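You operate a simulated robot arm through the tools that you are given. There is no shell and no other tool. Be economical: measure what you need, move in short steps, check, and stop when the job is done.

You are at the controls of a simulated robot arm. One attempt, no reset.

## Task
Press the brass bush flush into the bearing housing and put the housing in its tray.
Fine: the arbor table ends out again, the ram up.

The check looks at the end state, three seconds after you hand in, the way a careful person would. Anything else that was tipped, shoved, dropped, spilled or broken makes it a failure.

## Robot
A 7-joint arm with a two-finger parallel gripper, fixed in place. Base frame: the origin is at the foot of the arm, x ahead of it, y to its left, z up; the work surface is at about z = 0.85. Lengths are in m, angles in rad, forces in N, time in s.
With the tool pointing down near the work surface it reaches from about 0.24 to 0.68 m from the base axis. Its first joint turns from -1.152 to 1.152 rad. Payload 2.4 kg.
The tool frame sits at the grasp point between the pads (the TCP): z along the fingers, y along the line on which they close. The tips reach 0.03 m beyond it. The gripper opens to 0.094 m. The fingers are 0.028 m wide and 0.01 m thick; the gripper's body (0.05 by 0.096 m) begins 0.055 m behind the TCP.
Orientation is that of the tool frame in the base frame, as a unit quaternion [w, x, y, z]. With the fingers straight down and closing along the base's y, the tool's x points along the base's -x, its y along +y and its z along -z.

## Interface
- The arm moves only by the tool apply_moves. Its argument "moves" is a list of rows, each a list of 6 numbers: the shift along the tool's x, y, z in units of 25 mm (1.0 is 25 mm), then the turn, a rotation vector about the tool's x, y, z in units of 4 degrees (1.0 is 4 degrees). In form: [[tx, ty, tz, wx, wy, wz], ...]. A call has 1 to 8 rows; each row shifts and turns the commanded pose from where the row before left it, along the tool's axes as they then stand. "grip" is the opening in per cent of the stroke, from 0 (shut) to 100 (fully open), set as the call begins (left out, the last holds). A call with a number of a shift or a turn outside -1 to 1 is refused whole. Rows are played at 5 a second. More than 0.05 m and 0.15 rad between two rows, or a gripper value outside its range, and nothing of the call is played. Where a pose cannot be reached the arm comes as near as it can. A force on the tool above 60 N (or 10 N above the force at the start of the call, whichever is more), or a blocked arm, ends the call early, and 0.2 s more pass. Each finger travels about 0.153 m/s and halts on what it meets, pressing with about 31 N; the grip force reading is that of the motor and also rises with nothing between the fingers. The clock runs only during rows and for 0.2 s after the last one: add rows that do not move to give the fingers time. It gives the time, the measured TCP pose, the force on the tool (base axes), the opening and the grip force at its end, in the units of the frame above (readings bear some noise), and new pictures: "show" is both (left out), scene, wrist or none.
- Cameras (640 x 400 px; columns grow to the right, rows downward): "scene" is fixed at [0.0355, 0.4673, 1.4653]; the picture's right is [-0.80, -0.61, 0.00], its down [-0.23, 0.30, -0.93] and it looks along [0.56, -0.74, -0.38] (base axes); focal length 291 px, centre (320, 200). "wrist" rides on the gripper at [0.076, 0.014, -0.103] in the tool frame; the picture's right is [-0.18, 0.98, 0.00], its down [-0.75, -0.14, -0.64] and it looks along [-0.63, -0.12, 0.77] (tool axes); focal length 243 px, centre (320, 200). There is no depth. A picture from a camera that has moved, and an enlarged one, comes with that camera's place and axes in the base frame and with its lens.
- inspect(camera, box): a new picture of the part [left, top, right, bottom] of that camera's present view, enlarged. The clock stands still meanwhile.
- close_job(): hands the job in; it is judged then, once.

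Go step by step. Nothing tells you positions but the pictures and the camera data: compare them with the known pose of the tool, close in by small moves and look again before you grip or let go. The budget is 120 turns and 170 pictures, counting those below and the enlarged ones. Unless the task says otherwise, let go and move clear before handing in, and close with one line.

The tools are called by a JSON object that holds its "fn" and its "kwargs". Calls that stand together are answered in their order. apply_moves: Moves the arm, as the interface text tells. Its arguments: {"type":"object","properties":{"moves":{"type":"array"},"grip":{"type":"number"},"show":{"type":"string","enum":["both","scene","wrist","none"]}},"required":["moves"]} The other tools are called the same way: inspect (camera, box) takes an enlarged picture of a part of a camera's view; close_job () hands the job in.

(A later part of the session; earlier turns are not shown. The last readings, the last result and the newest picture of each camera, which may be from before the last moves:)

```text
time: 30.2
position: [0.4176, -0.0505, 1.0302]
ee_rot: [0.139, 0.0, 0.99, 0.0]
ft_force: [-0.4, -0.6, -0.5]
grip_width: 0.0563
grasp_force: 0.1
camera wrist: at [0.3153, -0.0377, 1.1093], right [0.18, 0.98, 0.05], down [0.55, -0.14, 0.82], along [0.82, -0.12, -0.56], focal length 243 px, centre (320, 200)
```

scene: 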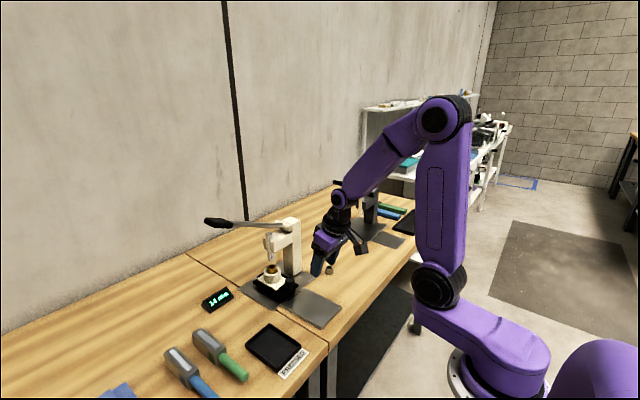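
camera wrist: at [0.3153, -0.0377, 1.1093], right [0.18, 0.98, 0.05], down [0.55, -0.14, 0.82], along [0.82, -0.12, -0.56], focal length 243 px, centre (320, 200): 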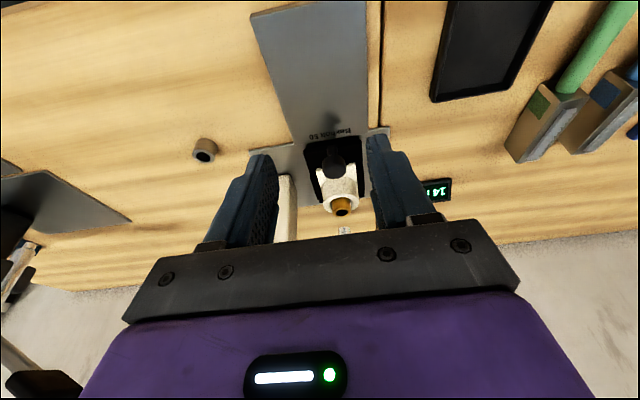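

The table is in and the display reads 14 mm. Next is the press lever: I'll go up and to +y, straighten, and turn the hand 90° so the fingers close along x over the lever.

{"fn": "apply_moves", "kwargs": {"moves": [[0, 1, 0, 0, 1, 0], [0, 1, 0, 0, 1, 0], [0, 1, 0, 0, 1, 0], [0, 1, 0, 0, 1, 0], [0, 0.6, -1, 0, 0, 0], [0, 0.6, -1, 0, 0, 0], [0, 0.6, -1, 0, 0, 0], [0, 0.6, -1, 0, 0, 0]], "show": "none"}}

{"fn": "apply_moves", "kwargs": {"moves": [[0, 0, -1, 0, 0, 1], [0, 0, -1, 0, 0, 1], [0, 0, -1, 0, 0, 1], [0, 0, -1, 0, 0, 1], [0, 0, 0, 0, 0, 1], [0, 0, 0, 0, 0, 1], [0, 0, 0, 0, 0, 1], [0, 0, 0, 0, 0, 1]], "show": "none"}}

{"fn": "apply_moves", "kwargs": {"moves": [[0, 0, 0, 0, 0, 1], [0, 0, 0, 0, 0, 1], [0, 0, 0, 0, 0, 1], [0, 0, 0, 0, 0, 1], [0, 0, 0, 0, 0, 1], [0, 0, 0, 0, 0, 1], [0, 0, 0, 0, 0, 1], [0, 0, 0, 0, 0, 1]], "show": "none"}}

{"fn": "apply_moves", "kwargs": {"moves": [[0, 0, 0, 0, 0, 1], [0, 0, 0, 0, 0, 1], [0, 0, 0, 0, 0, 1], [0, 0, 0, 0, 0, 1], [0, 0, 0, 0, 0, 1], [0, 0, 0, 0, 0, 1], [0, 0, 0, 0, 0, 0.5], [0, 0, 0, 0, 0, 0]]}}

```text
time: 32.0
position: [0.4155, 0.1114, 1.1304]
ee_rot: [0.001, 0.0, 1.0, 0.0]
ft_force: [-0.7, -0.1, -0.9]
grip_width: 0.0565
grasp_force: 0.1
```

```text
time: 33.8
position: [0.415, 0.1092, 1.2303]
ee_rot: [0.0, 0.276, 0.961, 0.0]
ft_force: [-0.4, -0.6, -0.2]
grip_width: 0.0561
grasp_force: 0.1
```

```text
time: 35.6
position: [0.4148, 0.1088, 1.2307]
ee_rot: [0.0, 0.531, 0.848, 0.0]
ft_force: [0.0, 0.2, 0.8]
grip_width: 0.0563
grasp_force: 0.0
```

```text
time: 37.4
position: [0.4146, 0.1104, 1.2298]
ee_rot: [0.0, 0.707, 0.707, 0.0]
ft_force: [0.5, -0.1, 0.3]
grip_width: 0.0564
grasp_force: 0.0
camera wrist: at [0.4302, 0.1854, 1.3328], right [0.98, -0.18, 0.0], down [-0.14, -0.75, 0.64], along [-0.12, -0.63, -0.77], focal length 243 px, centre (320, 200)
```

scene: 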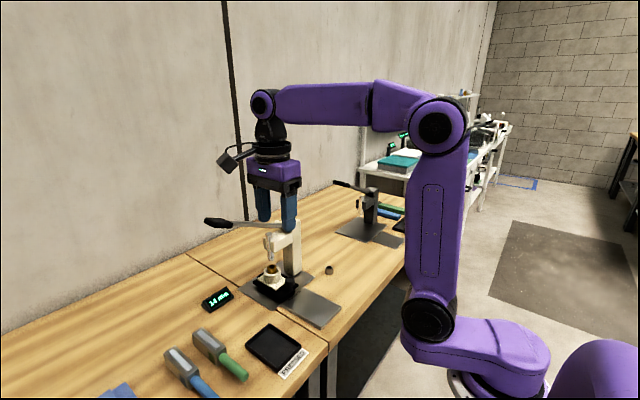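
wrist: 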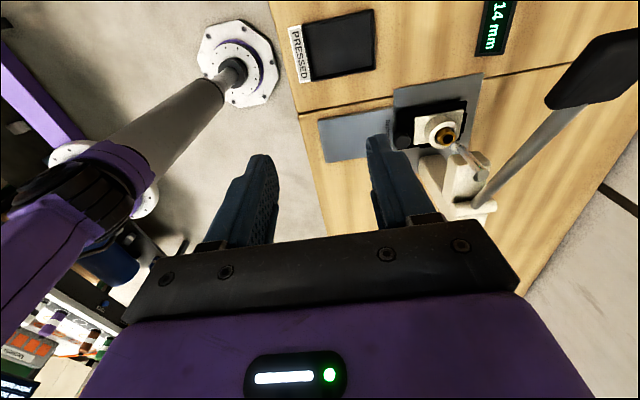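

Lever grip estimated around (0.60, 0.115, 1.15), pivot near (0.60, -0.08, 1.07). I'll move out over the grip.

{"fn": "apply_moves", "kwargs": {"moves": [[0, 1, 0, 0, 0, 0], [0, 1, 0, 0, 0, 0], [0, 1, 0, 0, 0, 0], [0, 1, 0, 0, 0, 0], [0, 1, 0, 0, 0, 0], [0, 1, 0, 0, 0, 0], [0.2, 1, 0, 0, 0, 0], [0, 0.4, 0, 0, 0, 0]], "grip": 80}}

{"fn": "inspect", "kwargs": {"camera": "scene", "box": [180, 90, 320, 310]}}

```text
time: 39.2
position: [0.5893, 0.1144, 1.2324]
ee_rot: [-0.001, 0.706, 0.708, 0.0]
ft_force: [-0.5, 0.0, 0.5]
grip_width: 0.0751
grasp_force: 0.1
out of reach, approached as far as the arm can: row 8
camera wrist: at [0.605, 0.1903, 1.3343], right [0.98, -0.18, 0.0], down [-0.14, -0.75, 0.64], along [-0.12, -0.63, -0.77], focal length 243 px, centre (320, 200)
```

scene: 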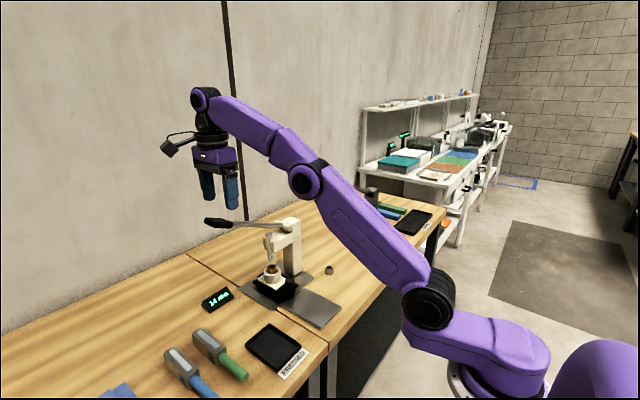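
wrist: 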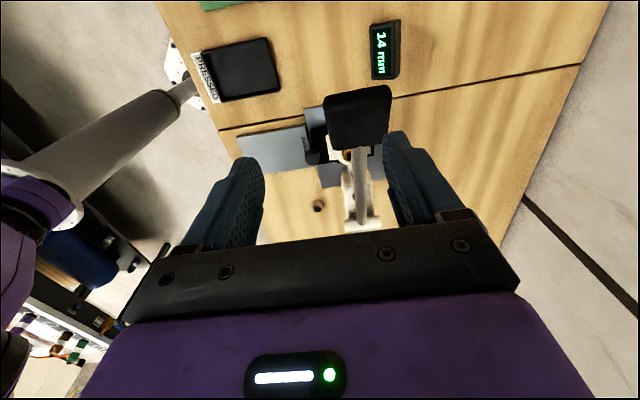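

```text
1.82 times, centred on (250, 200) of scene
camera zoom: at [0.0355, 0.4673, 1.4653], right [-0.8, -0.61, 0.0], down [-0.23, 0.3, -0.93], along [0.56, -0.74, -0.38], focal length 529 px, centre (447, 200)
```

zoom: 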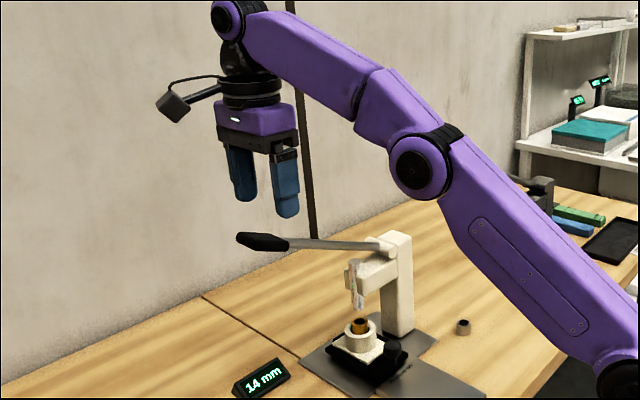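

The lever lies in the plane x≈0.62. Reach is limited at this height, so I'll come down a little and move outward.

{"fn": "apply_moves", "kwargs": {"moves": [[-0.4, 0, 0.5, 0, 0, 0], [0, 0, 0.5, 0, 0, 0], [0, 0.5, 0, 0, 0, 0], [0, 0.5, 0, 0, 0, 0], [0, 0, 0, 0, 0, 0]], "grip": 100, "show": "wrist"}}

{"fn": "inspect", "kwargs": {"camera": "scene", "box": [180, 130, 320, 270]}}

```text
time: 40.4
position: [0.6118, 0.1053, 1.2044]
ee_rot: [0.0, 0.707, 0.707, 0.0]
ft_force: [-0.7, 0.0, 0.7]
grip_width: 0.0941
grasp_force: 0.0
out of reach, approached as far as the arm can: row 4
camera wrist: at [0.6259, 0.1799, 1.3074], right [0.98, -0.18, 0.0], down [-0.14, -0.75, 0.64], along [-0.12, -0.63, -0.77], focal length 243 px, centre (320, 200)
```

wrist: 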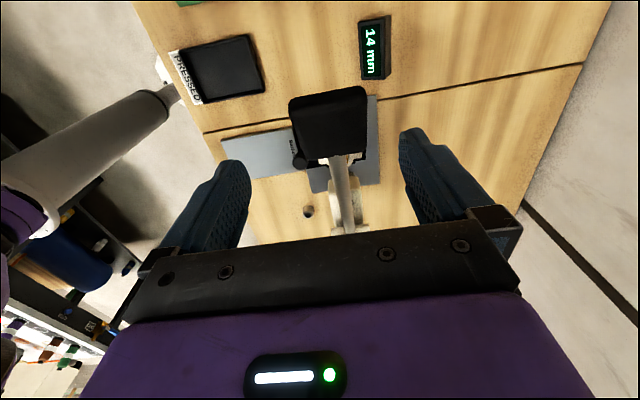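

```text
2.86 times, centred on (250, 200) of scene
camera zoom: at [0.0355, 0.4673, 1.4653], right [-0.8, -0.61, 0.0], down [-0.23, 0.3, -0.93], along [0.56, -0.74, -0.38], focal length 832 px, centre (520, 200)
```

zoom: 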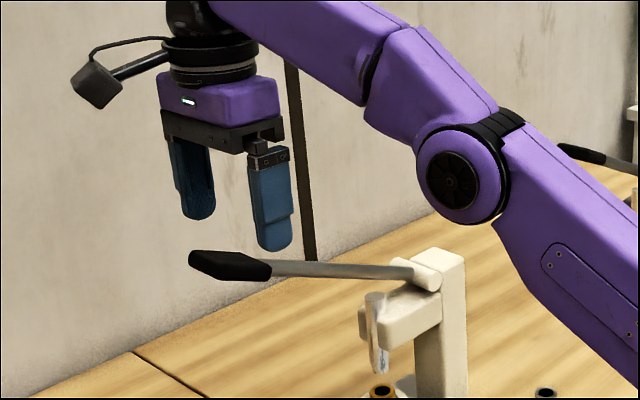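

{"fn": "apply_moves", "kwargs": {"moves": [[0, 0, 0.5, 0, 0, 0], [0, 0.2, 0.3, 0, 0, 0], [0, 0, 0, 0, 0, 0]], "show": "wrist"}}

{"fn": "inspect", "kwargs": {"camera": "scene", "box": [180, 130, 320, 270]}}

```text
time: 41.2
position: [0.6152, 0.1032, 1.1844]
ee_rot: [0.0, 0.707, 0.708, 0.0]
ft_force: [-0.7, -0.4, -0.6]
grip_width: 0.0941
grasp_force: 0.0
camera wrist: at [0.6303, 0.1792, 1.2875], right [0.98, -0.18, 0.0], down [-0.14, -0.75, 0.64], along [-0.12, -0.63, -0.77], focal length 243 px, centre (320, 200)
```

wrist: 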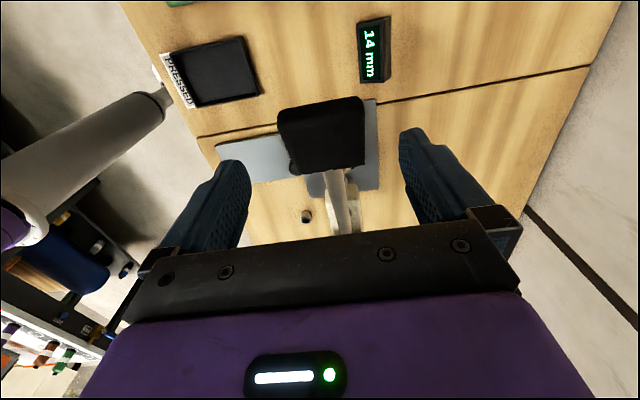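

```text
2.86 times, centred on (250, 200) of scene
camera zoom: at [0.0355, 0.4673, 1.4653], right [-0.8, -0.61, 0.0], down [-0.23, 0.3, -0.93], along [0.56, -0.74, -0.38], focal length 832 px, centre (520, 200)
```

zoom: 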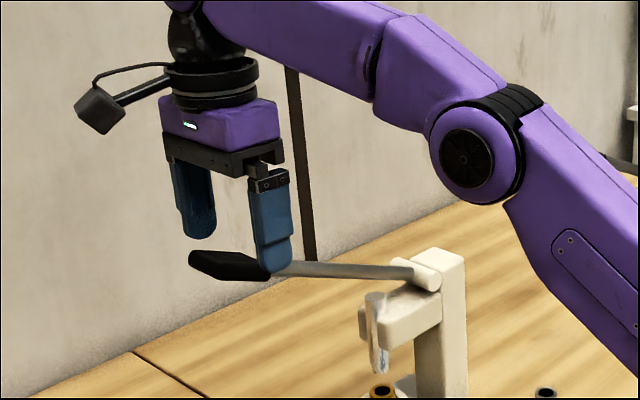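

{"fn": "apply_moves", "kwargs": {"moves": [[0, 0.15, 0.7, 0, 0, 0], [0, 0.0, 0.7, 0, 0, 0], [0, 0, 0, 0, 0, 0]], "show": "wrist"}}

{"fn": "inspect", "kwargs": {"camera": "scene", "box": [180, 130, 320, 270]}}

```text
time: 42.0
position: [0.6181, 0.1032, 1.1502]
ee_rot: [0.0, 0.707, 0.707, 0.0]
ft_force: [-0.1, -1.2, 0.5]
grip_width: 0.0942
grasp_force: 0.0
camera wrist: at [0.6339, 0.1788, 1.2523], right [0.98, -0.18, 0.0], down [-0.14, -0.75, 0.64], along [-0.12, -0.63, -0.77], focal length 243 px, centre (320, 200)
```

wrist: 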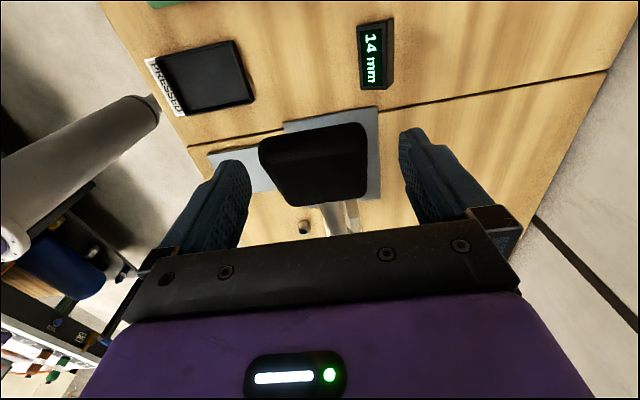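

```text
2.86 times, centred on (250, 200) of scene
camera zoom: at [0.0355, 0.4673, 1.4653], right [-0.8, -0.61, 0.0], down [-0.23, 0.3, -0.93], along [0.56, -0.74, -0.38], focal length 832 px, centre (520, 200)
```

zoom: 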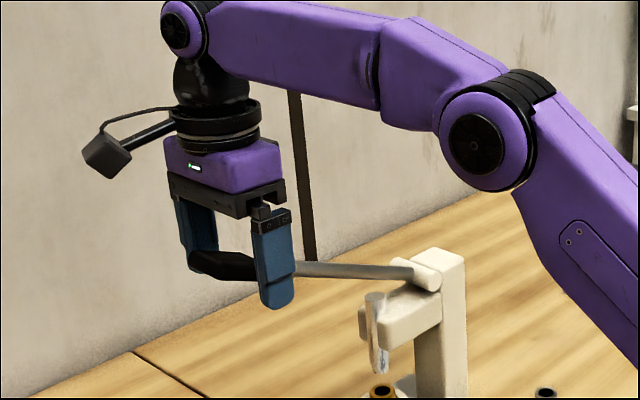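

Fingers straddle the lever grip. Closing.

{"fn": "apply_moves", "kwargs": {"moves": [[0, 0, 0, 0, 0, 0], [0, 0, 0, 0, 0, 0], [0, 0, 0, 0, 0, 0]], "grip": 0, "show": "wrist"}}

```text
time: 42.8
position: [0.6205, 0.1037, 1.1487]
ee_rot: [0.001, 0.708, 0.707, 0.001]
ft_force: [12.3, 0.5, -1.4]
grip_width: 0.0541
grasp_force: 44.6
camera wrist: at [0.6346, 0.1789, 1.2523], right [0.98, -0.18, 0.0], down [-0.14, -0.75, 0.64], along [-0.12, -0.63, -0.77], focal length 243 px, centre (320, 200)
```

wrist: 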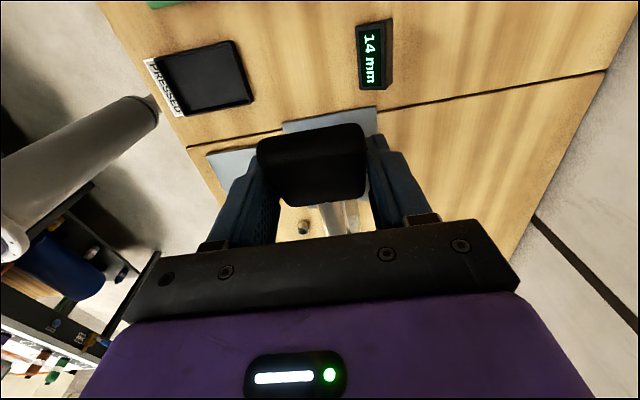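

Gripped (54 mm wide). I'll pull down along the arc in small steps, watching force and display.

{"fn": "apply_moves", "kwargs": {"moves": [[0.13, 0.05, 0.34, 0, 0, 0], [0.13, 0, 0.34, 0, 0, 0], [0.1, 0, 0.34, 0, 0, 0], [0.09, 0, 0.34, 0, 0, 0], [0, 0, 0, 0, 0, 0]], "show": "none"}}

{"fn": "inspect", "kwargs": {"camera": "scene", "box": [180, 170, 320, 320]}}

```text
time: 44.0
position: [0.6197, 0.1157, 1.1146]
ee_rot: [0.0, 0.707, 0.708, 0.0]
ft_force: [-2.0, 3.7, 6.8]
grip_width: 0.0541
grasp_force: 44.7
```

```text
2.67 times, centred on (250, 245) of scene
camera zoom: at [0.0353, 0.4675, 1.4652], right [-0.8, -0.61, 0.0], down [-0.23, 0.3, -0.93], along [0.56, -0.74, -0.38], focal length 776 px, centre (507, 80)
```

zoom: 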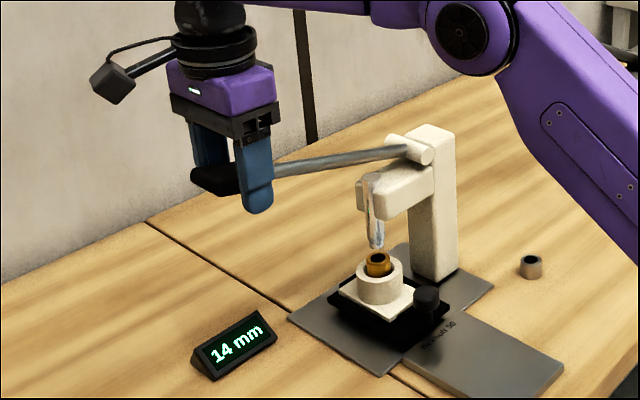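

{"fn": "apply_moves", "kwargs": {"moves": [[0.065, 0, 0.34, 0, 0, 0], [0.065, 0, 0.34, 0, 0, 0], [0.035, 0, 0.34, 0, 0, 0], [0.035, 0, 0.34, 0, 0, 0], [0, 0, 0, 0, 0, 0]], "show": "none"}}

{"fn": "inspect", "kwargs": {"camera": "scene", "box": [180, 170, 320, 320]}}

```text
time: 45.2
position: [0.6203, 0.1228, 1.0804]
ee_rot: [0.0, 0.705, 0.71, 0.001]
ft_force: [-3.9, 18.8, 8.2]
grip_width: 0.0544
grasp_force: 45.0
```

```text
2.67 times, centred on (250, 245) of scene
camera zoom: at [0.0351, 0.4679, 1.4651], right [-0.8, -0.61, 0.0], down [-0.23, 0.3, -0.93], along [0.56, -0.74, -0.38], focal length 776 px, centre (507, 80)
```

zoom: 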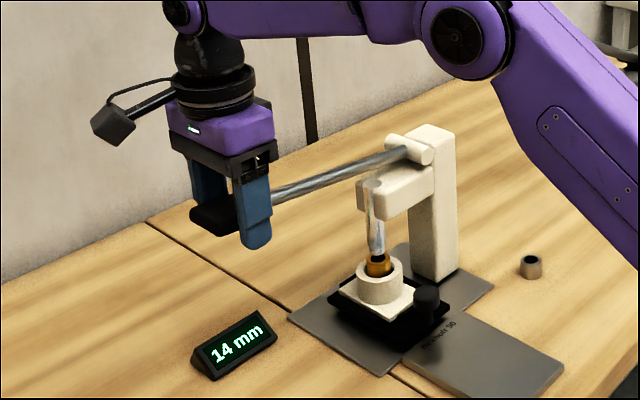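

The ram is about to meet the bush. I'll correct the arc outward by 3 mm and continue pressing in smaller steps.

{"fn": "apply_moves", "kwargs": {"moves": [[0.12, 0, 0.2, 0, 0, 0], [0.02, 0, 0.3, 0, 0, 0], [0.0, 0, 0.3, 0, 0, 0], [0, 0, 0, 0, 0, 0]], "show": "none"}}

{"fn": "inspect", "kwargs": {"camera": "scene", "box": [180, 190, 320, 320]}}

```text
time: 46.2
position: [0.6202, 0.1242, 1.0628]
ee_rot: [-0.001, 0.707, 0.708, 0.0]
ft_force: [-2.6, 17.5, 8.3]
grip_width: 0.0541
grasp_force: 45.1
```

```text
3.08 times, centred on (250, 255) of scene
camera zoom: at [0.0352, 0.4679, 1.4651], right [-0.8, -0.61, 0.0], down [-0.23, 0.3, -0.93], along [0.56, -0.74, -0.38], focal length 896 px, centre (535, 31)
```

zoom: 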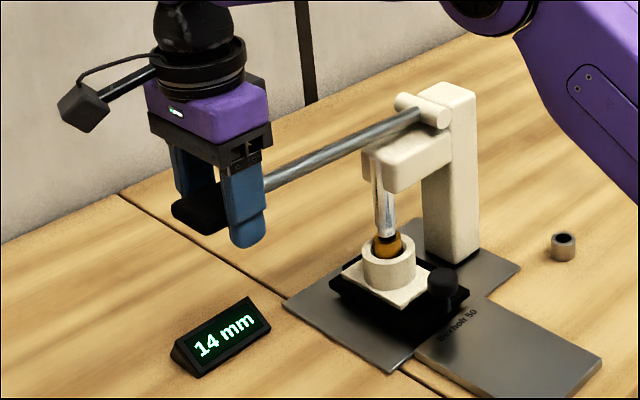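

{"fn": "apply_moves", "kwargs": {"moves": [[0.06, 0, 0.25, 0, 0, 0], [0.0, 0, 0.25, 0, 0, 0], [0, 0, 0, 0, 0, 0]], "show": "none"}}

{"fn": "inspect", "kwargs": {"camera": "scene", "box": [180, 190, 320, 320]}}

```text
time: 47.0
position: [0.6191, 0.1252, 1.0486]
ee_rot: [-0.001, 0.706, 0.708, -0.002]
ft_force: [-9.7, 10.9, 7.8]
grip_width: 0.0545
grasp_force: 45.3
```

```text
3.08 times, centred on (250, 255) of scene
camera zoom: at [0.035, 0.4677, 1.4652], right [-0.8, -0.61, 0.0], down [-0.23, 0.3, -0.93], along [0.56, -0.74, -0.38], focal length 896 px, centre (535, 31)
```

zoom: 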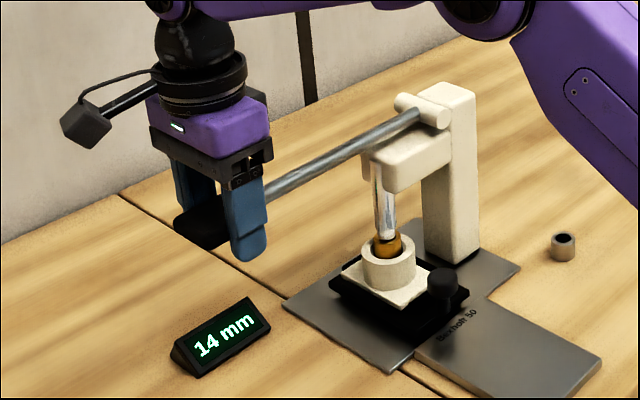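

The grip is slipping down the lever now that the ram bears on the bush. I'll keep going so the palm comes to bear on the lever, and push with that.

{"fn": "apply_moves", "kwargs": {"moves": [[0, 0.03, 0.3, 0, 0, 0], [0.0, 0, 0.3, 0, 0, 0], [0, 0, 0.2, 0, 0, 0], [0, 0, 0, 0, 0, 0]], "show": "none"}}

{"fn": "inspect", "kwargs": {"camera": "scene", "box": [180, 190, 320, 320]}}

```text
time: 48.0
position: [0.6207, 0.125, 1.03]
ee_rot: [0.0, 0.708, 0.707, -0.001]
ft_force: [-18.6, 4.5, 14.1]
grip_width: 0.0542
grasp_force: 45.1
```

```text
3.08 times, centred on (250, 255) of scene
camera zoom: at [0.0346, 0.4675, 1.4653], right [-0.8, -0.61, 0.0], down [-0.23, 0.3, -0.93], along [0.56, -0.74, -0.38], focal length 896 px, centre (535, 31)
```

zoom: 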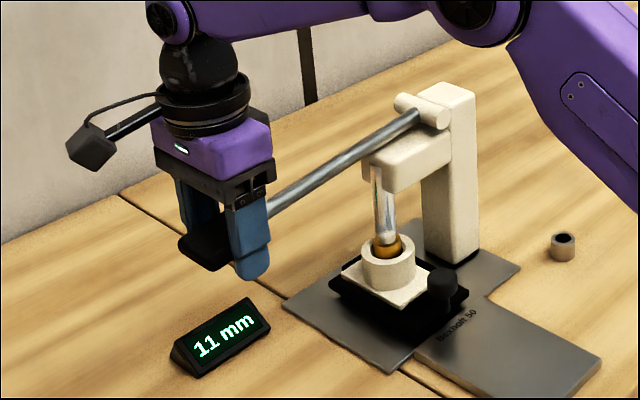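

Display 11 mm: the bush is going in. I'll continue.

{"fn": "apply_moves", "kwargs": {"moves": [[0, -0.06, 0.25, 0, 0, 0], [-0.03, 0, 0.25, 0, 0, 0], [-0.03, 0, 0.25, 0, 0, 0], [0, 0, 0, 0, 0, 0]], "show": "none"}}

{"fn": "inspect", "kwargs": {"camera": "scene", "box": [180, 190, 320, 320]}}

```text
time: 49.0
position: [0.6199, 0.1218, 1.0107]
ee_rot: [0.001, 0.707, 0.707, 0.0]
ft_force: [-13.2, -2.2, 16.2]
grip_width: 0.0545
grasp_force: 45.3
```

```text
3.08 times, centred on (250, 255) of scene
camera zoom: at [0.0347, 0.4672, 1.4653], right [-0.8, -0.61, 0.0], down [-0.23, 0.3, -0.93], along [0.56, -0.74, -0.38], focal length 896 px, centre (535, 31)
```

zoom: 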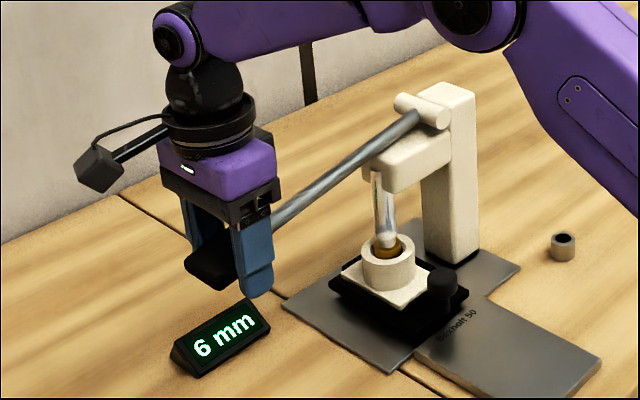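

{"fn": "apply_moves", "kwargs": {"moves": [[-0.05, -0.03, 0.25, 0, 0, 0], [-0.06, 0, 0.25, 0, 0, 0], [-0.06, 0, 0.2, 0, 0, 0], [0, 0, 0, 0, 0, 0]], "show": "none"}}

{"fn": "inspect", "kwargs": {"camera": "scene", "box": [180, 190, 320, 320]}}

```text
time: 50.0
position: [0.6194, 0.1217, 0.9949]
ee_rot: [0.002, 0.707, 0.708, 0.002]
ft_force: [3.5, -0.2, 16.7]
grip_width: 0.0545
grasp_force: 44.9
```

```text
3.08 times, centred on (250, 255) of scene
camera zoom: at [0.0352, 0.4673, 1.4653], right [-0.8, -0.61, 0.0], down [-0.23, 0.3, -0.93], along [0.56, -0.74, -0.38], focal length 896 px, centre (535, 31)
```

zoom: 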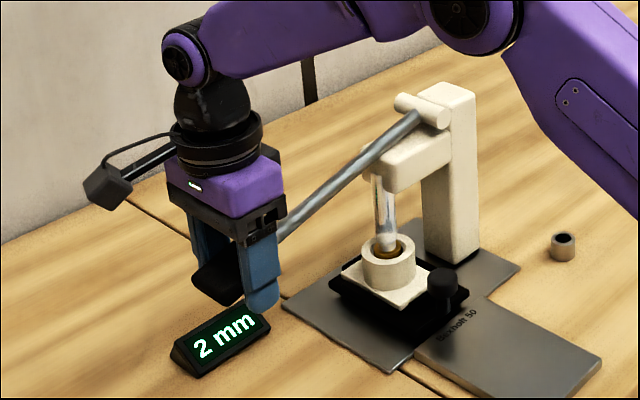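

{"fn": "apply_moves", "kwargs": {"moves": [[-0.05, 0, 0.16, 0, 0, 0], [-0.05, 0, 0.12, 0, 0, 0], [0, 0, 0, 0, 0, 0]], "show": "none"}}

{"fn": "inspect", "kwargs": {"camera": "scene", "box": [180, 190, 320, 320]}}

```text
time: 50.8
position: [0.6198, 0.1175, 0.9873]
ee_rot: [0.001, 0.706, 0.708, 0.003]
ft_force: [12.2, 4.4, 15.6]
grip_width: 0.0542
grasp_force: 45.2
```

```text
3.08 times, centred on (250, 255) of scene
camera zoom: at [0.0354, 0.4674, 1.4652], right [-0.8, -0.61, 0.0], down [-0.23, 0.3, -0.93], along [0.56, -0.74, -0.38], focal length 896 px, centre (535, 31)
```

zoom: 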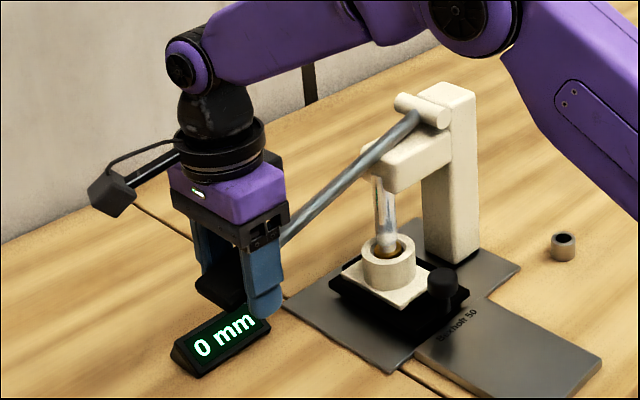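

Display reads 0 mm. I'll give a tiny extra push to feel whether it's seated on a stop.

{"fn": "apply_moves", "kwargs": {"moves": [[-0.02, 0.04, 0.05, 0, 0, 0], [0, 0, 0, 0, 0, 0]], "show": "none"}}

{"fn": "inspect", "kwargs": {"camera": "scene", "box": [215, 245, 305, 315]}}

```text
time: 51.4
position: [0.6204, 0.118, 0.9848]
ee_rot: [0.0, 0.706, 0.708, 0.0]
ft_force: [8.0, 5.7, 15.2]
grip_width: 0.0543
grasp_force: 44.7
```

```text
5.71 times, centred on (260, 280) of scene
camera zoom: at [0.0353, 0.4675, 1.4652], right [-0.8, -0.61, 0.0], down [-0.23, 0.3, -0.93], along [0.56, -0.74, -0.38], focal length 1663 px, centre (663, -257)
```

zoom: 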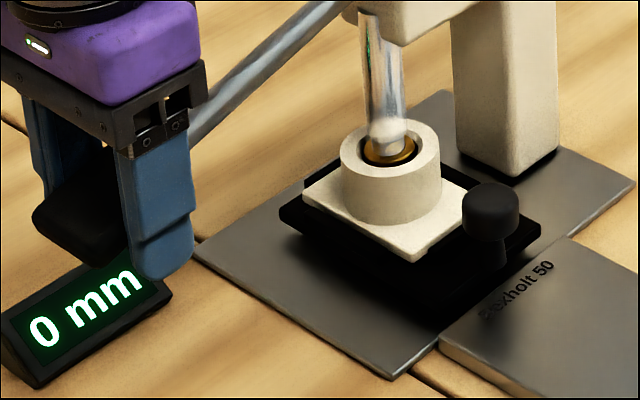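

Force hasn't risen, so I won't press further. I'll lift the lever back along the arc and look at the bush.

{"fn": "apply_moves", "kwargs": {"moves": [[0.06, -0.02, -0.3, 0, 0, 0], [0.08, 0, -0.4, 0, 0, 0], [0.08, 0, -0.4, 0, 0, 0], [0.06, 0, -0.4, 0, 0, 0], [0.03, 0, -0.4, 0, 0, 0], [0, 0, 0, 0, 0, 0]], "show": "none"}}

{"fn": "inspect", "kwargs": {"camera": "scene", "box": [180, 190, 320, 320]}}

{"fn": "inspect", "kwargs": {"camera": "scene", "box": [250, 250, 300, 290]}}

```text
time: 52.8
position: [0.62, 0.1239, 1.0331]
ee_rot: [0.001, 0.706, 0.708, 0.0]
ft_force: [11.7, 7.9, -2.5]
grip_width: 0.0543
grasp_force: 45.0
```

```text
3.08 times, centred on (250, 255) of scene
camera zoom: at [0.0359, 0.4676, 1.4652], right [-0.8, -0.61, 0.0], down [-0.23, 0.3, -0.93], along [0.56, -0.74, -0.38], focal length 896 px, centre (535, 31)
```

zoom: 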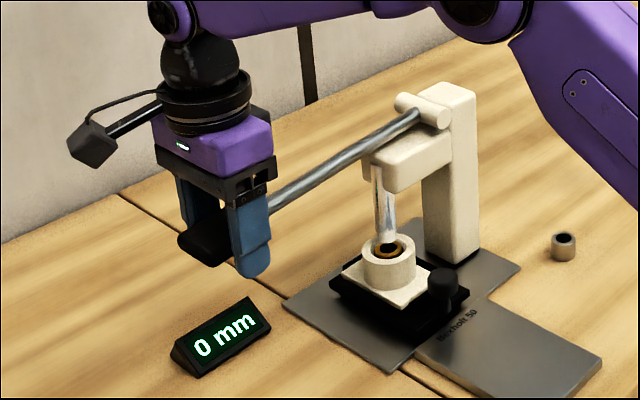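

```text
10.00 times, centred on (275, 270) of scene
camera zoom: at [0.0359, 0.4676, 1.4652], right [-0.8, -0.61, 0.0], down [-0.23, 0.3, -0.93], along [0.56, -0.74, -0.38], focal length 2911 px, centre (770, -500)
```

zoom: 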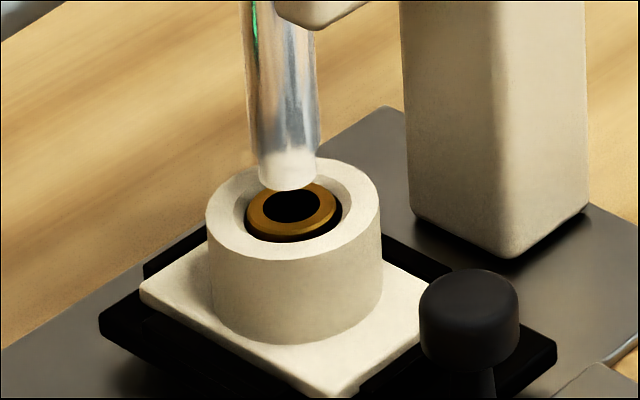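

Bush looks flush and the display reads 0 mm. Continuing to raise the lever to its upper position.

{"fn": "apply_moves", "kwargs": {"moves": [[0.02, -0.03, -0.34, 0, 0, 0], [0.0, 0, -0.34, 0, 0, 0], [-0.02, 0, -0.34, 0, 0, 0], [-0.03, 0, -0.34, 0, 0, 0], [-0.04, 0, -0.34, 0, 0, 0], [-0.06, 0, -0.34, 0, 0, 0], [-0.07, 0, -0.34, 0, 0, 0], [-0.09, 0, -0.34, 0, 0, 0]], "show": "none"}}

{"fn": "inspect", "kwargs": {"camera": "scene", "box": [180, 170, 320, 320]}}

```text
time: 54.6
position: [0.6211, 0.1162, 1.0986]
ee_rot: [0.001, 0.707, 0.707, 0.001]
ft_force: [17.8, 2.3, -5.2]
grip_width: 0.0545
grasp_force: 45.5
```

```text
2.67 times, centred on (250, 245) of scene
camera zoom: at [0.0362, 0.4674, 1.4652], right [-0.8, -0.61, 0.0], down [-0.23, 0.3, -0.93], along [0.56, -0.74, -0.38], focal length 776 px, centre (507, 80)
```

zoom: 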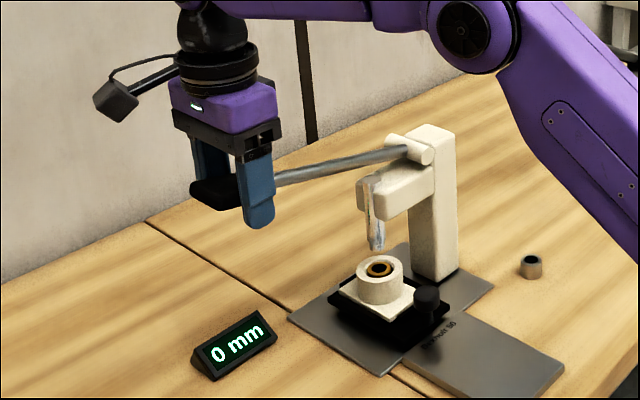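

{"fn": "apply_moves", "kwargs": {"moves": [[-0.1, 0.05, -0.34, 0, 0, 0], [-0.11, 0, -0.34, 0, 0, 0], [-0.12, 0, -0.34, 0, 0, 0], [-0.13, 0, -0.34, 0, 0, 0], [-0.07, 0, -0.17, 0, 0, 0], [0, 0, 0, 0, 0, 0]], "show": "none"}}

{"fn": "inspect", "kwargs": {"camera": "scene", "box": [190, 200, 370, 340]}}

```text
time: 56.0
position: [0.621, 0.104, 1.1387]
ee_rot: [0.001, 0.706, 0.708, 0.0]
ft_force: [13.8, 5.0, -2.8]
grip_width: 0.0544
grasp_force: 45.0
```

```text
2.86 times, centred on (280, 270) of scene
camera zoom: at [0.036, 0.4675, 1.4652], right [-0.8, -0.61, 0.0], down [-0.23, 0.3, -0.93], along [0.56, -0.74, -0.38], focal length 832 px, centre (434, 0)
```

zoom: 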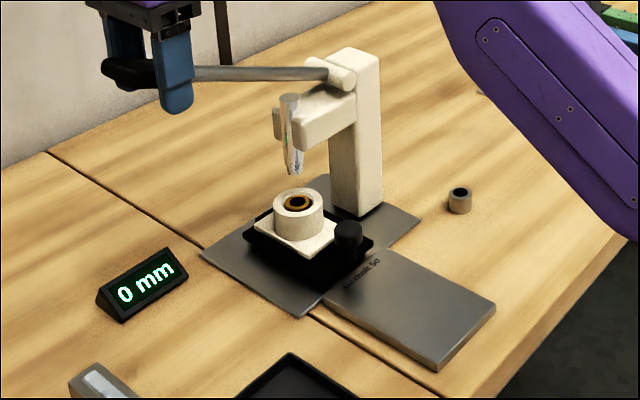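

{"fn": "apply_moves", "kwargs": {"moves": [[-0.07, 0, -0.17, 0, 0, 0], [-0.05, 0, -0.12, 0, 0, 0], [-0.05, 0, -0.12, 0, 0, 0], [0, 0, 0, 0, 0, 0]], "show": "none"}}

{"fn": "inspect", "kwargs": {"camera": "scene", "box": [190, 200, 370, 340]}}

```text
time: 57.0
position: [0.6205, 0.1005, 1.1446]
ee_rot: [-0.003, 0.706, 0.709, -0.002]
ft_force: [10.0, 12.3, -33.7]
grip_width: 0.0544
grasp_force: 45.0
```

```text
2.86 times, centred on (280, 270) of scene
camera zoom: at [0.0365, 0.4679, 1.4651], right [-0.8, -0.61, 0.0], down [-0.23, 0.3, -0.93], along [0.56, -0.74, -0.38], focal length 832 px, centre (434, 0)
```

zoom: 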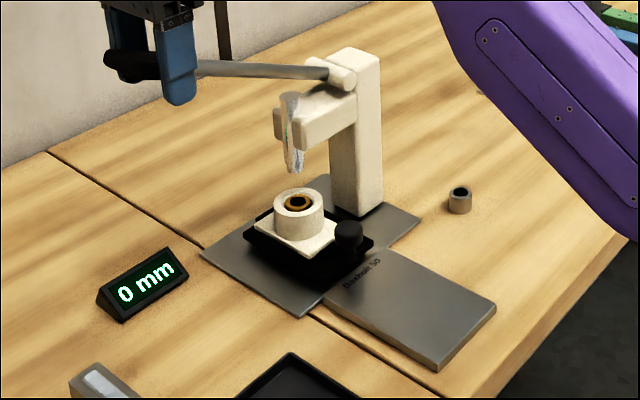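

The lever is at its upper stop. I'll relax, open fully, and rise off it.

{"fn": "apply_moves", "kwargs": {"moves": [[0.05, 0.03, 0.15, 0, 0, 0], [0, 0, 0, 0, 0, 0]], "show": "none"}}

{"fn": "apply_moves", "kwargs": {"moves": [[0, 0, 0, 0, 0, 0], [0, 0, 0, 0, 0, 0], [0, -0.05, -0.3, 0, 0, 0]], "grip": 100, "show": "wrist"}}

{"fn": "inspect", "kwargs": {"camera": "scene", "box": [190, 180, 330, 320]}}

```text
time: 57.6
position: [0.6196, 0.1, 1.1447]
ee_rot: [-0.001, 0.706, 0.708, 0.0]
ft_force: [6.2, 11.4, -10.2]
grip_width: 0.0543
grasp_force: 45.6
```

```text
time: 58.4
position: [0.6191, 0.0993, 1.1535]
ee_rot: [0.0, 0.707, 0.707, 0.0]
ft_force: [-0.1, 0.4, -0.3]
grip_width: 0.0938
grasp_force: 0.0
camera wrist: at [0.6345, 0.1754, 1.2553], right [0.98, -0.18, 0.0], down [-0.14, -0.75, 0.64], along [-0.12, -0.63, -0.77], focal length 243 px, centre (320, 200)
```

wrist: 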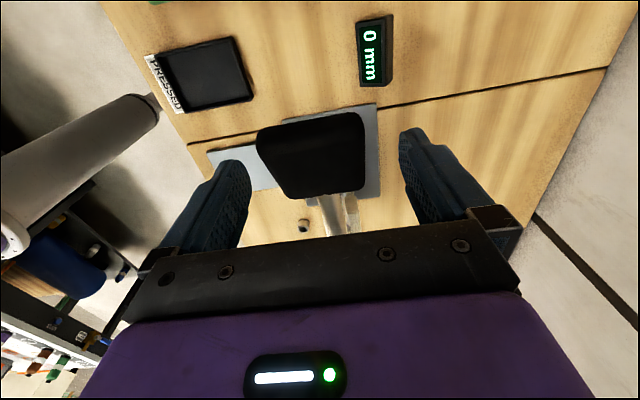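

```text
2.86 times, centred on (260, 250) of scene
camera zoom: at [0.0355, 0.4673, 1.4653], right [-0.8, -0.61, 0.0], down [-0.23, 0.3, -0.93], along [0.56, -0.74, -0.38], focal length 832 px, centre (491, 57)
```

zoom: 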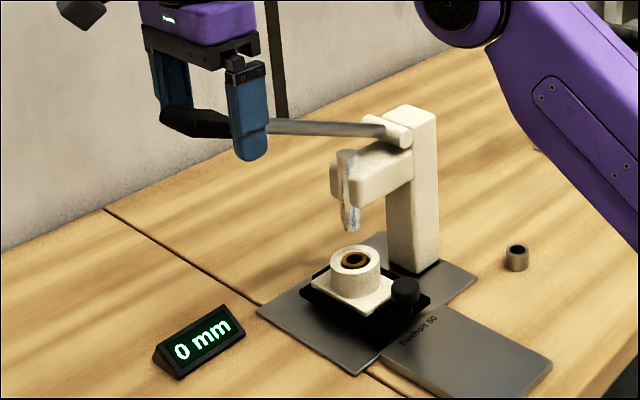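

Lever stays up. Now I'll rise clear and swing back toward the base.

{"fn": "apply_moves", "kwargs": {"moves": [[0, 0, -0.6, 0, 0, 0], [0, 0, -0.6, 0, 0, 0], [0, -0.1, -0.6, 0, 0, 0], [0, 0, -0.4, 0, 0, 0]], "show": "none"}}

{"fn": "inspect", "kwargs": {"camera": "scene", "box": [190, 110, 330, 270]}}

```text
time: 59.4
position: [0.6122, 0.1005, 1.1989]
ee_rot: [0.0, 0.707, 0.707, 0.0]
ft_force: [0.3, -0.7, 0.8]
grip_width: 0.0939
grasp_force: 0.1
out of reach, approached as far as the arm can: row 4
```

```text
2.50 times, centred on (260, 190) of scene
camera zoom: at [0.0355, 0.4673, 1.4653], right [-0.8, -0.61, 0.0], down [-0.23, 0.3, -0.93], along [0.56, -0.74, -0.38], focal length 728 px, centre (470, 225)
```

zoom: 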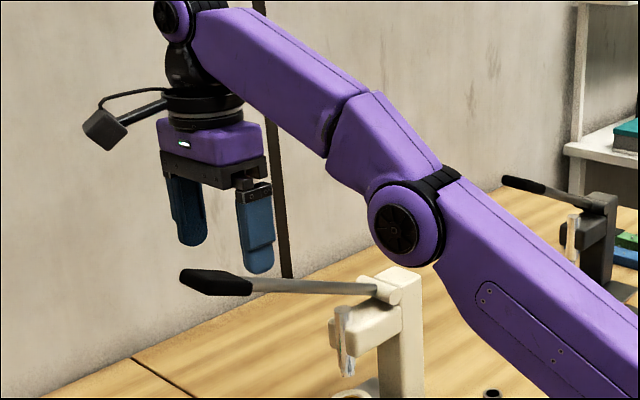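

{"fn": "apply_moves", "kwargs": {"moves": [[0, -0.4, -1, 0, 0, 0], [0, -0.8, -0.5, 0, 0, 0], [0, -1, 0, 0, 0, 0], [0, -1, 0, 0, 0, -1], [0, -1, 0, 0, 0, -1], [0, -1, 0, 0, 0, -1], [0, -1, 0, 0, 0, -1], [0, -1, 0, 0, 0, -1]], "show": "none"}}

{"fn": "apply_moves", "kwargs": {"moves": [[0, 0, 0, 0, 0, -1], [0, 0, 0, 0, 0, -1], [0, 0, 0, 0, 0, -1], [0, 0, 0, 0, 0, -1], [0, 0, 0, 0, 0, -1], [0, 0, 0, 0, 0, -1], [0, 0, 0, 0, 0, -1], [0, 0, 0, 0, 0, -1]], "grip": 60, "show": "none"}}

{"fn": "apply_moves", "kwargs": {"moves": [[0, 0, 0, 0, 0, -1], [0, 0, 0, 0, 0, -1], [0, 0, 0, 0, 0, -1], [0, 0, 0, 0, 0, -1], [0, 0, 0, 0, 0, -1], [0, 0, 0, 0, 0, -1], [0, 0, 0, 0, 0, -1], [0, 0, 0, 0, 0, -1]], "show": "none"}}

{"fn": "apply_moves", "kwargs": {"moves": [[0, 0, 0, 0, 0, -1], [0, 0, 0, 0, 0, -0.5], [0, 0, 0, 0, 0, 0]], "show": "scene"}}

```text
time: 61.2
position: [0.4342, 0.0834, 1.2375]
ee_rot: [0.0, 0.573, 0.82, 0.0]
ft_force: [-0.1, -0.9, 1.0]
grip_width: 0.0938
grasp_force: 0.0
```

```text
time: 63.0
position: [0.4348, 0.0824, 1.2362]
ee_rot: [0.0, 0.325, 0.946, 0.0]
ft_force: [0.6, 0.8, 0.0]
grip_width: 0.0563
grasp_force: 0.1
```

```text
time: 64.8
position: [0.4344, 0.0832, 1.2367]
ee_rot: [0.0, 0.052, 0.999, 0.0]
ft_force: [0.0, 0.5, 0.5]
grip_width: 0.0565
grasp_force: 0.1
```

```text
time: 65.6
position: [0.4351, 0.0821, 1.2354]
ee_rot: [0.001, -0.001, 1.0, 0.001]
ft_force: [0.7, 0.0, 0.1]
grip_width: 0.0562
grasp_force: 0.0
```

scene: 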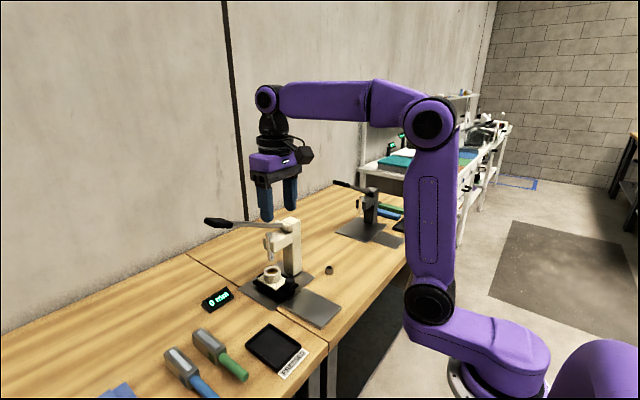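

{"fn": "apply_moves", "kwargs": {"moves": [[0, -0.9, 1, 0, 0, 0], [0, -0.9, 1, 0, 0, 0], [0, -0.9, 1, 0, 0, 0], [0, -0.9, 1, 0, 0, 0], [0, -0.43, 0, 0, -1, 0], [0, -0.43, 0, 0, -1, 0], [0, -0.43, 0, 0, -1, 0], [0, -0.43, 0, 0, -1, 0]], "show": "none"}}

{"fn": "apply_moves", "kwargs": {"moves": [[-0.22, 0, 0.99, 0, 0, 0], [-0.22, 0, 0.99, 0, 0, 0], [-0.22, 0, 0.99, 0, 0, 0], [-0.22, 0, 0.99, 0, 0, 0], [-0.22, 0, 0.99, 0, 0, 0], [-0.22, 0, 0.99, 0, 0, 0], [-0.22, 0, 0.99, 0, 0, 0], [0, 0, 0, 0, 0, 0]], "show": "wrist"}}

{"fn": "inspect", "kwargs": {"camera": "scene", "box": [230, 210, 330, 310]}}

```text
time: 67.4
position: [0.4362, -0.0491, 1.1374]
ee_rot: [0.14, 0.0, 0.99, 0.0]
ft_force: [-0.3, 0.3, -0.1]
grip_width: 0.0564
grasp_force: 0.1
```

```text
time: 69.2
position: [0.5204, -0.0497, 0.9799]
ee_rot: [0.14, 0.0, 0.99, 0.0]
ft_force: [-0.2, -0.4, 0.4]
grip_width: 0.0567
grasp_force: 0.1
camera wrist: at [0.4191, -0.0362, 1.0584], right [0.18, 0.98, 0.05], down [0.55, -0.14, 0.83], along [0.82, -0.12, -0.56], focal length 243 px, centre (320, 200)
```

wrist: 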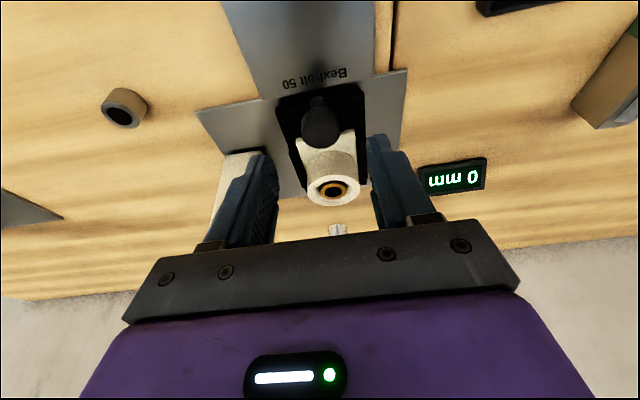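

```text
4.00 times, centred on (280, 260) of scene
camera zoom: at [0.0355, 0.4673, 1.4653], right [-0.8, -0.61, 0.0], down [-0.23, 0.3, -0.93], along [0.56, -0.74, -0.38], focal length 1164 px, centre (480, -40)
```

zoom: 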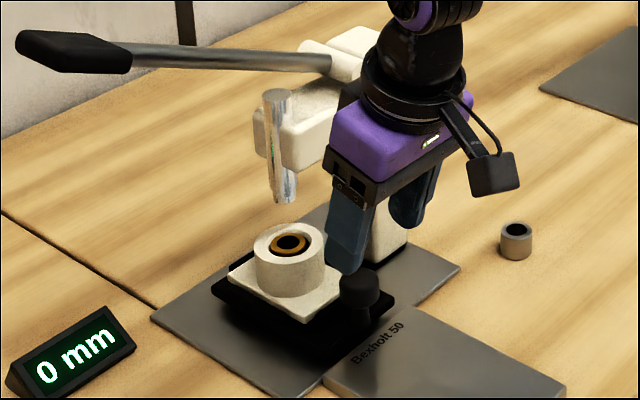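

Aligned over the knob. I'll descend along the tool axis and grip.

{"fn": "apply_moves", "kwargs": {"moves": [[0, 0, 0.8, 0, 0, 0], [0, 0, 0.8, 0, 0, 0], [0, 0, 0.8, 0, 0, 0], [0, 0, 0, 0, 0, 0]], "show": "wrist"}}

{"fn": "apply_moves", "kwargs": {"moves": [[0, 0, 0, 0, 0, 0], [0, 0, 0, 0, 0, 0], [0, 0, 0, 0, 0, 0]], "grip": 0, "show": "none"}}

```text
time: 70.2
position: [0.5392, -0.0502, 0.9232]
ee_rot: [0.139, 0.0, 0.99, 0.0]
ft_force: [-0.1, -0.1, 0.1]
grip_width: 0.0564
grasp_force: 0.1
camera wrist: at [0.4375, -0.0365, 1.0009], right [0.18, 0.98, 0.05], down [0.55, -0.14, 0.82], along [0.82, -0.12, -0.56], focal length 243 px, centre (320, 200)
```

wrist: 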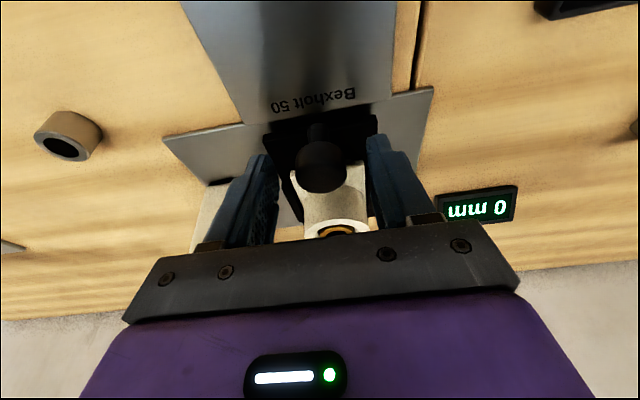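

```text
time: 71.0
position: [0.5368, -0.0501, 0.9236]
ee_rot: [0.14, -0.001, 0.99, 0.0]
ft_force: [1.2, 1.6, -3.7]
grip_width: 0.0294
grasp_force: 44.9
```

{"fn": "apply_moves", "kwargs": {"moves": [[0.15, 0, -0.043, 0, 0, 0], [0.3, 0, -0.086, 0, 0, 0], [0.3, 0, -0.086, 0, 0, 0], [0.3, 0, -0.086, 0, 0, 0], [0.3, 0, -0.086, 0, 0, 0], [0.3, 0, -0.086, 0, 0, 0], [0.3, 0, -0.086, 0, 0, 0], [0, 0, 0, 0, 0, 0]], "show": "none"}}

```text
time: 72.8
position: [0.4863, -0.0502, 0.9234]
ee_rot: [0.14, -0.001, 0.99, 0.001]
ft_force: [0.1, 13.2, 19.2]
grip_width: 0.0292
grasp_force: 45.1
```

{"fn": "apply_moves", "kwargs": {"moves": [[0.3, 0.04, -0.12, 0, 0, 0], [0.3, 0, -0.086, 0, 0, 0], [0.3, 0, -0.086, 0, 0, 0], [0.3, 0, -0.086, 0, 0, 0], [0.3, 0, -0.086, 0, 0, 0], [0.3, 0, -0.086, 0, 0, 0], [0.3, 0, -0.086, 0, 0, 0], [0.3, 0, -0.086, 0, 0, 0]], "show": "none"}}

```text
time: 74.6
position: [0.423, -0.048, 0.9233]
ee_rot: [0.14, -0.001, 0.99, 0.0]
ft_force: [1.3, -1.3, 27.5]
grip_width: 0.0294
grasp_force: 45.2
```

{"fn": "apply_moves", "kwargs": {"moves": [[0.27, 0, -0.14, 0, 0, 0], [0.25, 0, -0.072, 0, 0, 0], [0.2, 0, -0.057, 0, 0, 0], [0.05, 0, -0.014, 0, 0, 0], [0, 0, 0, 0, 0, 0]], "show": "none"}}

{"fn": "inspect", "kwargs": {"camera": "scene", "box": [190, 200, 370, 340]}}

```text
time: 75.8
position: [0.4043, -0.0494, 0.9237]
ee_rot: [0.14, 0.001, 0.99, -0.001]
ft_force: [17.4, -13.2, -36.5]
grip_width: 0.0296
grasp_force: 45.3
```

```text
2.86 times, centred on (280, 270) of scene
camera zoom: at [0.0364, 0.4669, 1.4654], right [-0.8, -0.61, 0.0], down [-0.23, 0.3, -0.93], along [0.56, -0.74, -0.38], focal length 832 px, centre (434, 0)
```

zoom: 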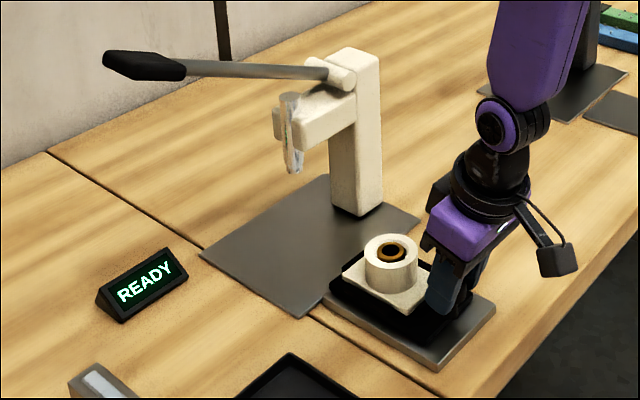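

Table is out at its stop and the display is back to READY. I'll relax, release and retreat upward.

{"fn": "apply_moves", "kwargs": {"moves": [[-0.02, -0.04, 0.09, 0, 0, 0], [0, 0, 0, 0, 0, 0]], "show": "none"}}

{"fn": "apply_moves", "kwargs": {"moves": [[0, 0, 0, 0, 0, 0], [0, 0, 0, 0, 0, 0], [0, 0, -0.5, 0, 0, 0], [0, 0, -1, 0, 0, 0], [0, 0, -1, 0, 1, 0], [0, 0, -1, 0, 1, 0], [0, 0, -1, 0, 1, 0], [0, 0, 0, 0, 1, 0]], "grip": 70}}

{"fn": "inspect", "kwargs": {"camera": "scene", "box": [270, 260, 350, 330]}}

```text
time: 76.4
position: [0.4058, -0.05, 0.9232]
ee_rot: [0.142, -0.002, 0.99, 0.0]
ft_force: [-1.8, -7.9, 37.3]
grip_width: 0.0294
grasp_force: 45.2
```

```text
time: 78.2
position: [0.378, -0.0518, 1.0318]
ee_rot: [0.001, 0.0, 1.0, 0.0]
ft_force: [-0.7, -0.2, 0.4]
grip_width: 0.0657
grasp_force: 0.2
camera wrist: at [0.3026, -0.0368, 1.1348], right [0.18, 0.98, 0.0], down [0.75, -0.14, 0.64], along [0.63, -0.12, -0.77], focal length 243 px, centre (320, 200)
```

scene: 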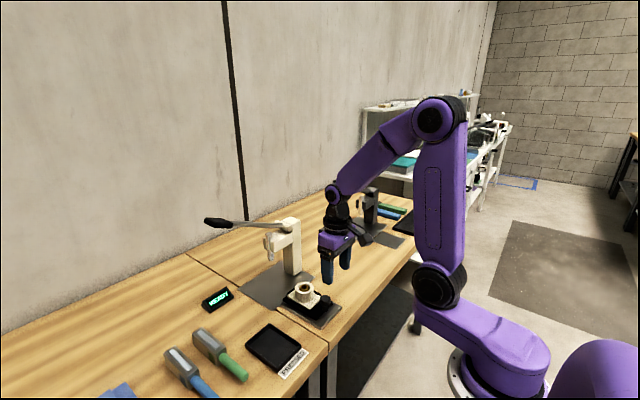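
wrist: 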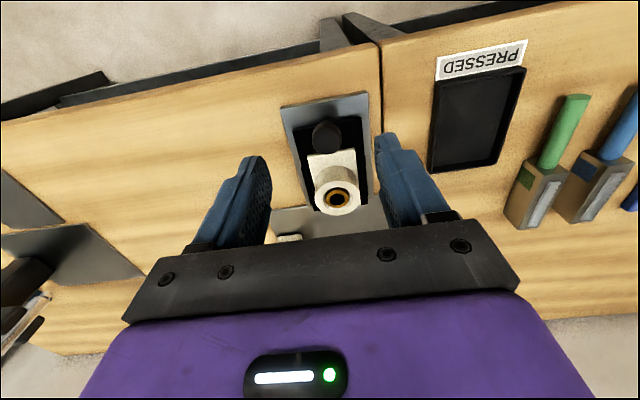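

```text
5.71 times, centred on (310, 295) of scene
camera zoom: at [0.0355, 0.4673, 1.4653], right [-0.8, -0.61, 0.0], down [-0.23, 0.3, -0.93], along [0.56, -0.74, -0.38], focal length 1663 px, centre (377, -343)
```

zoom: 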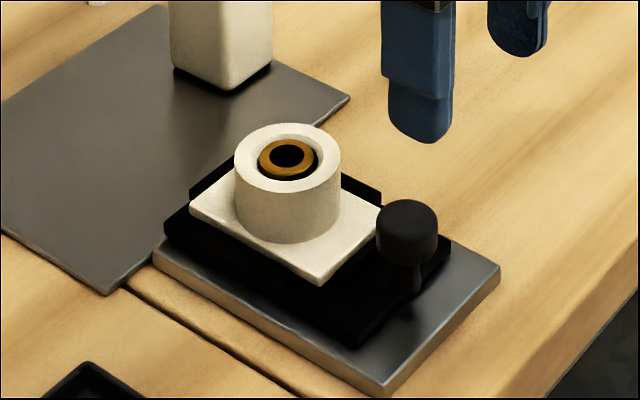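

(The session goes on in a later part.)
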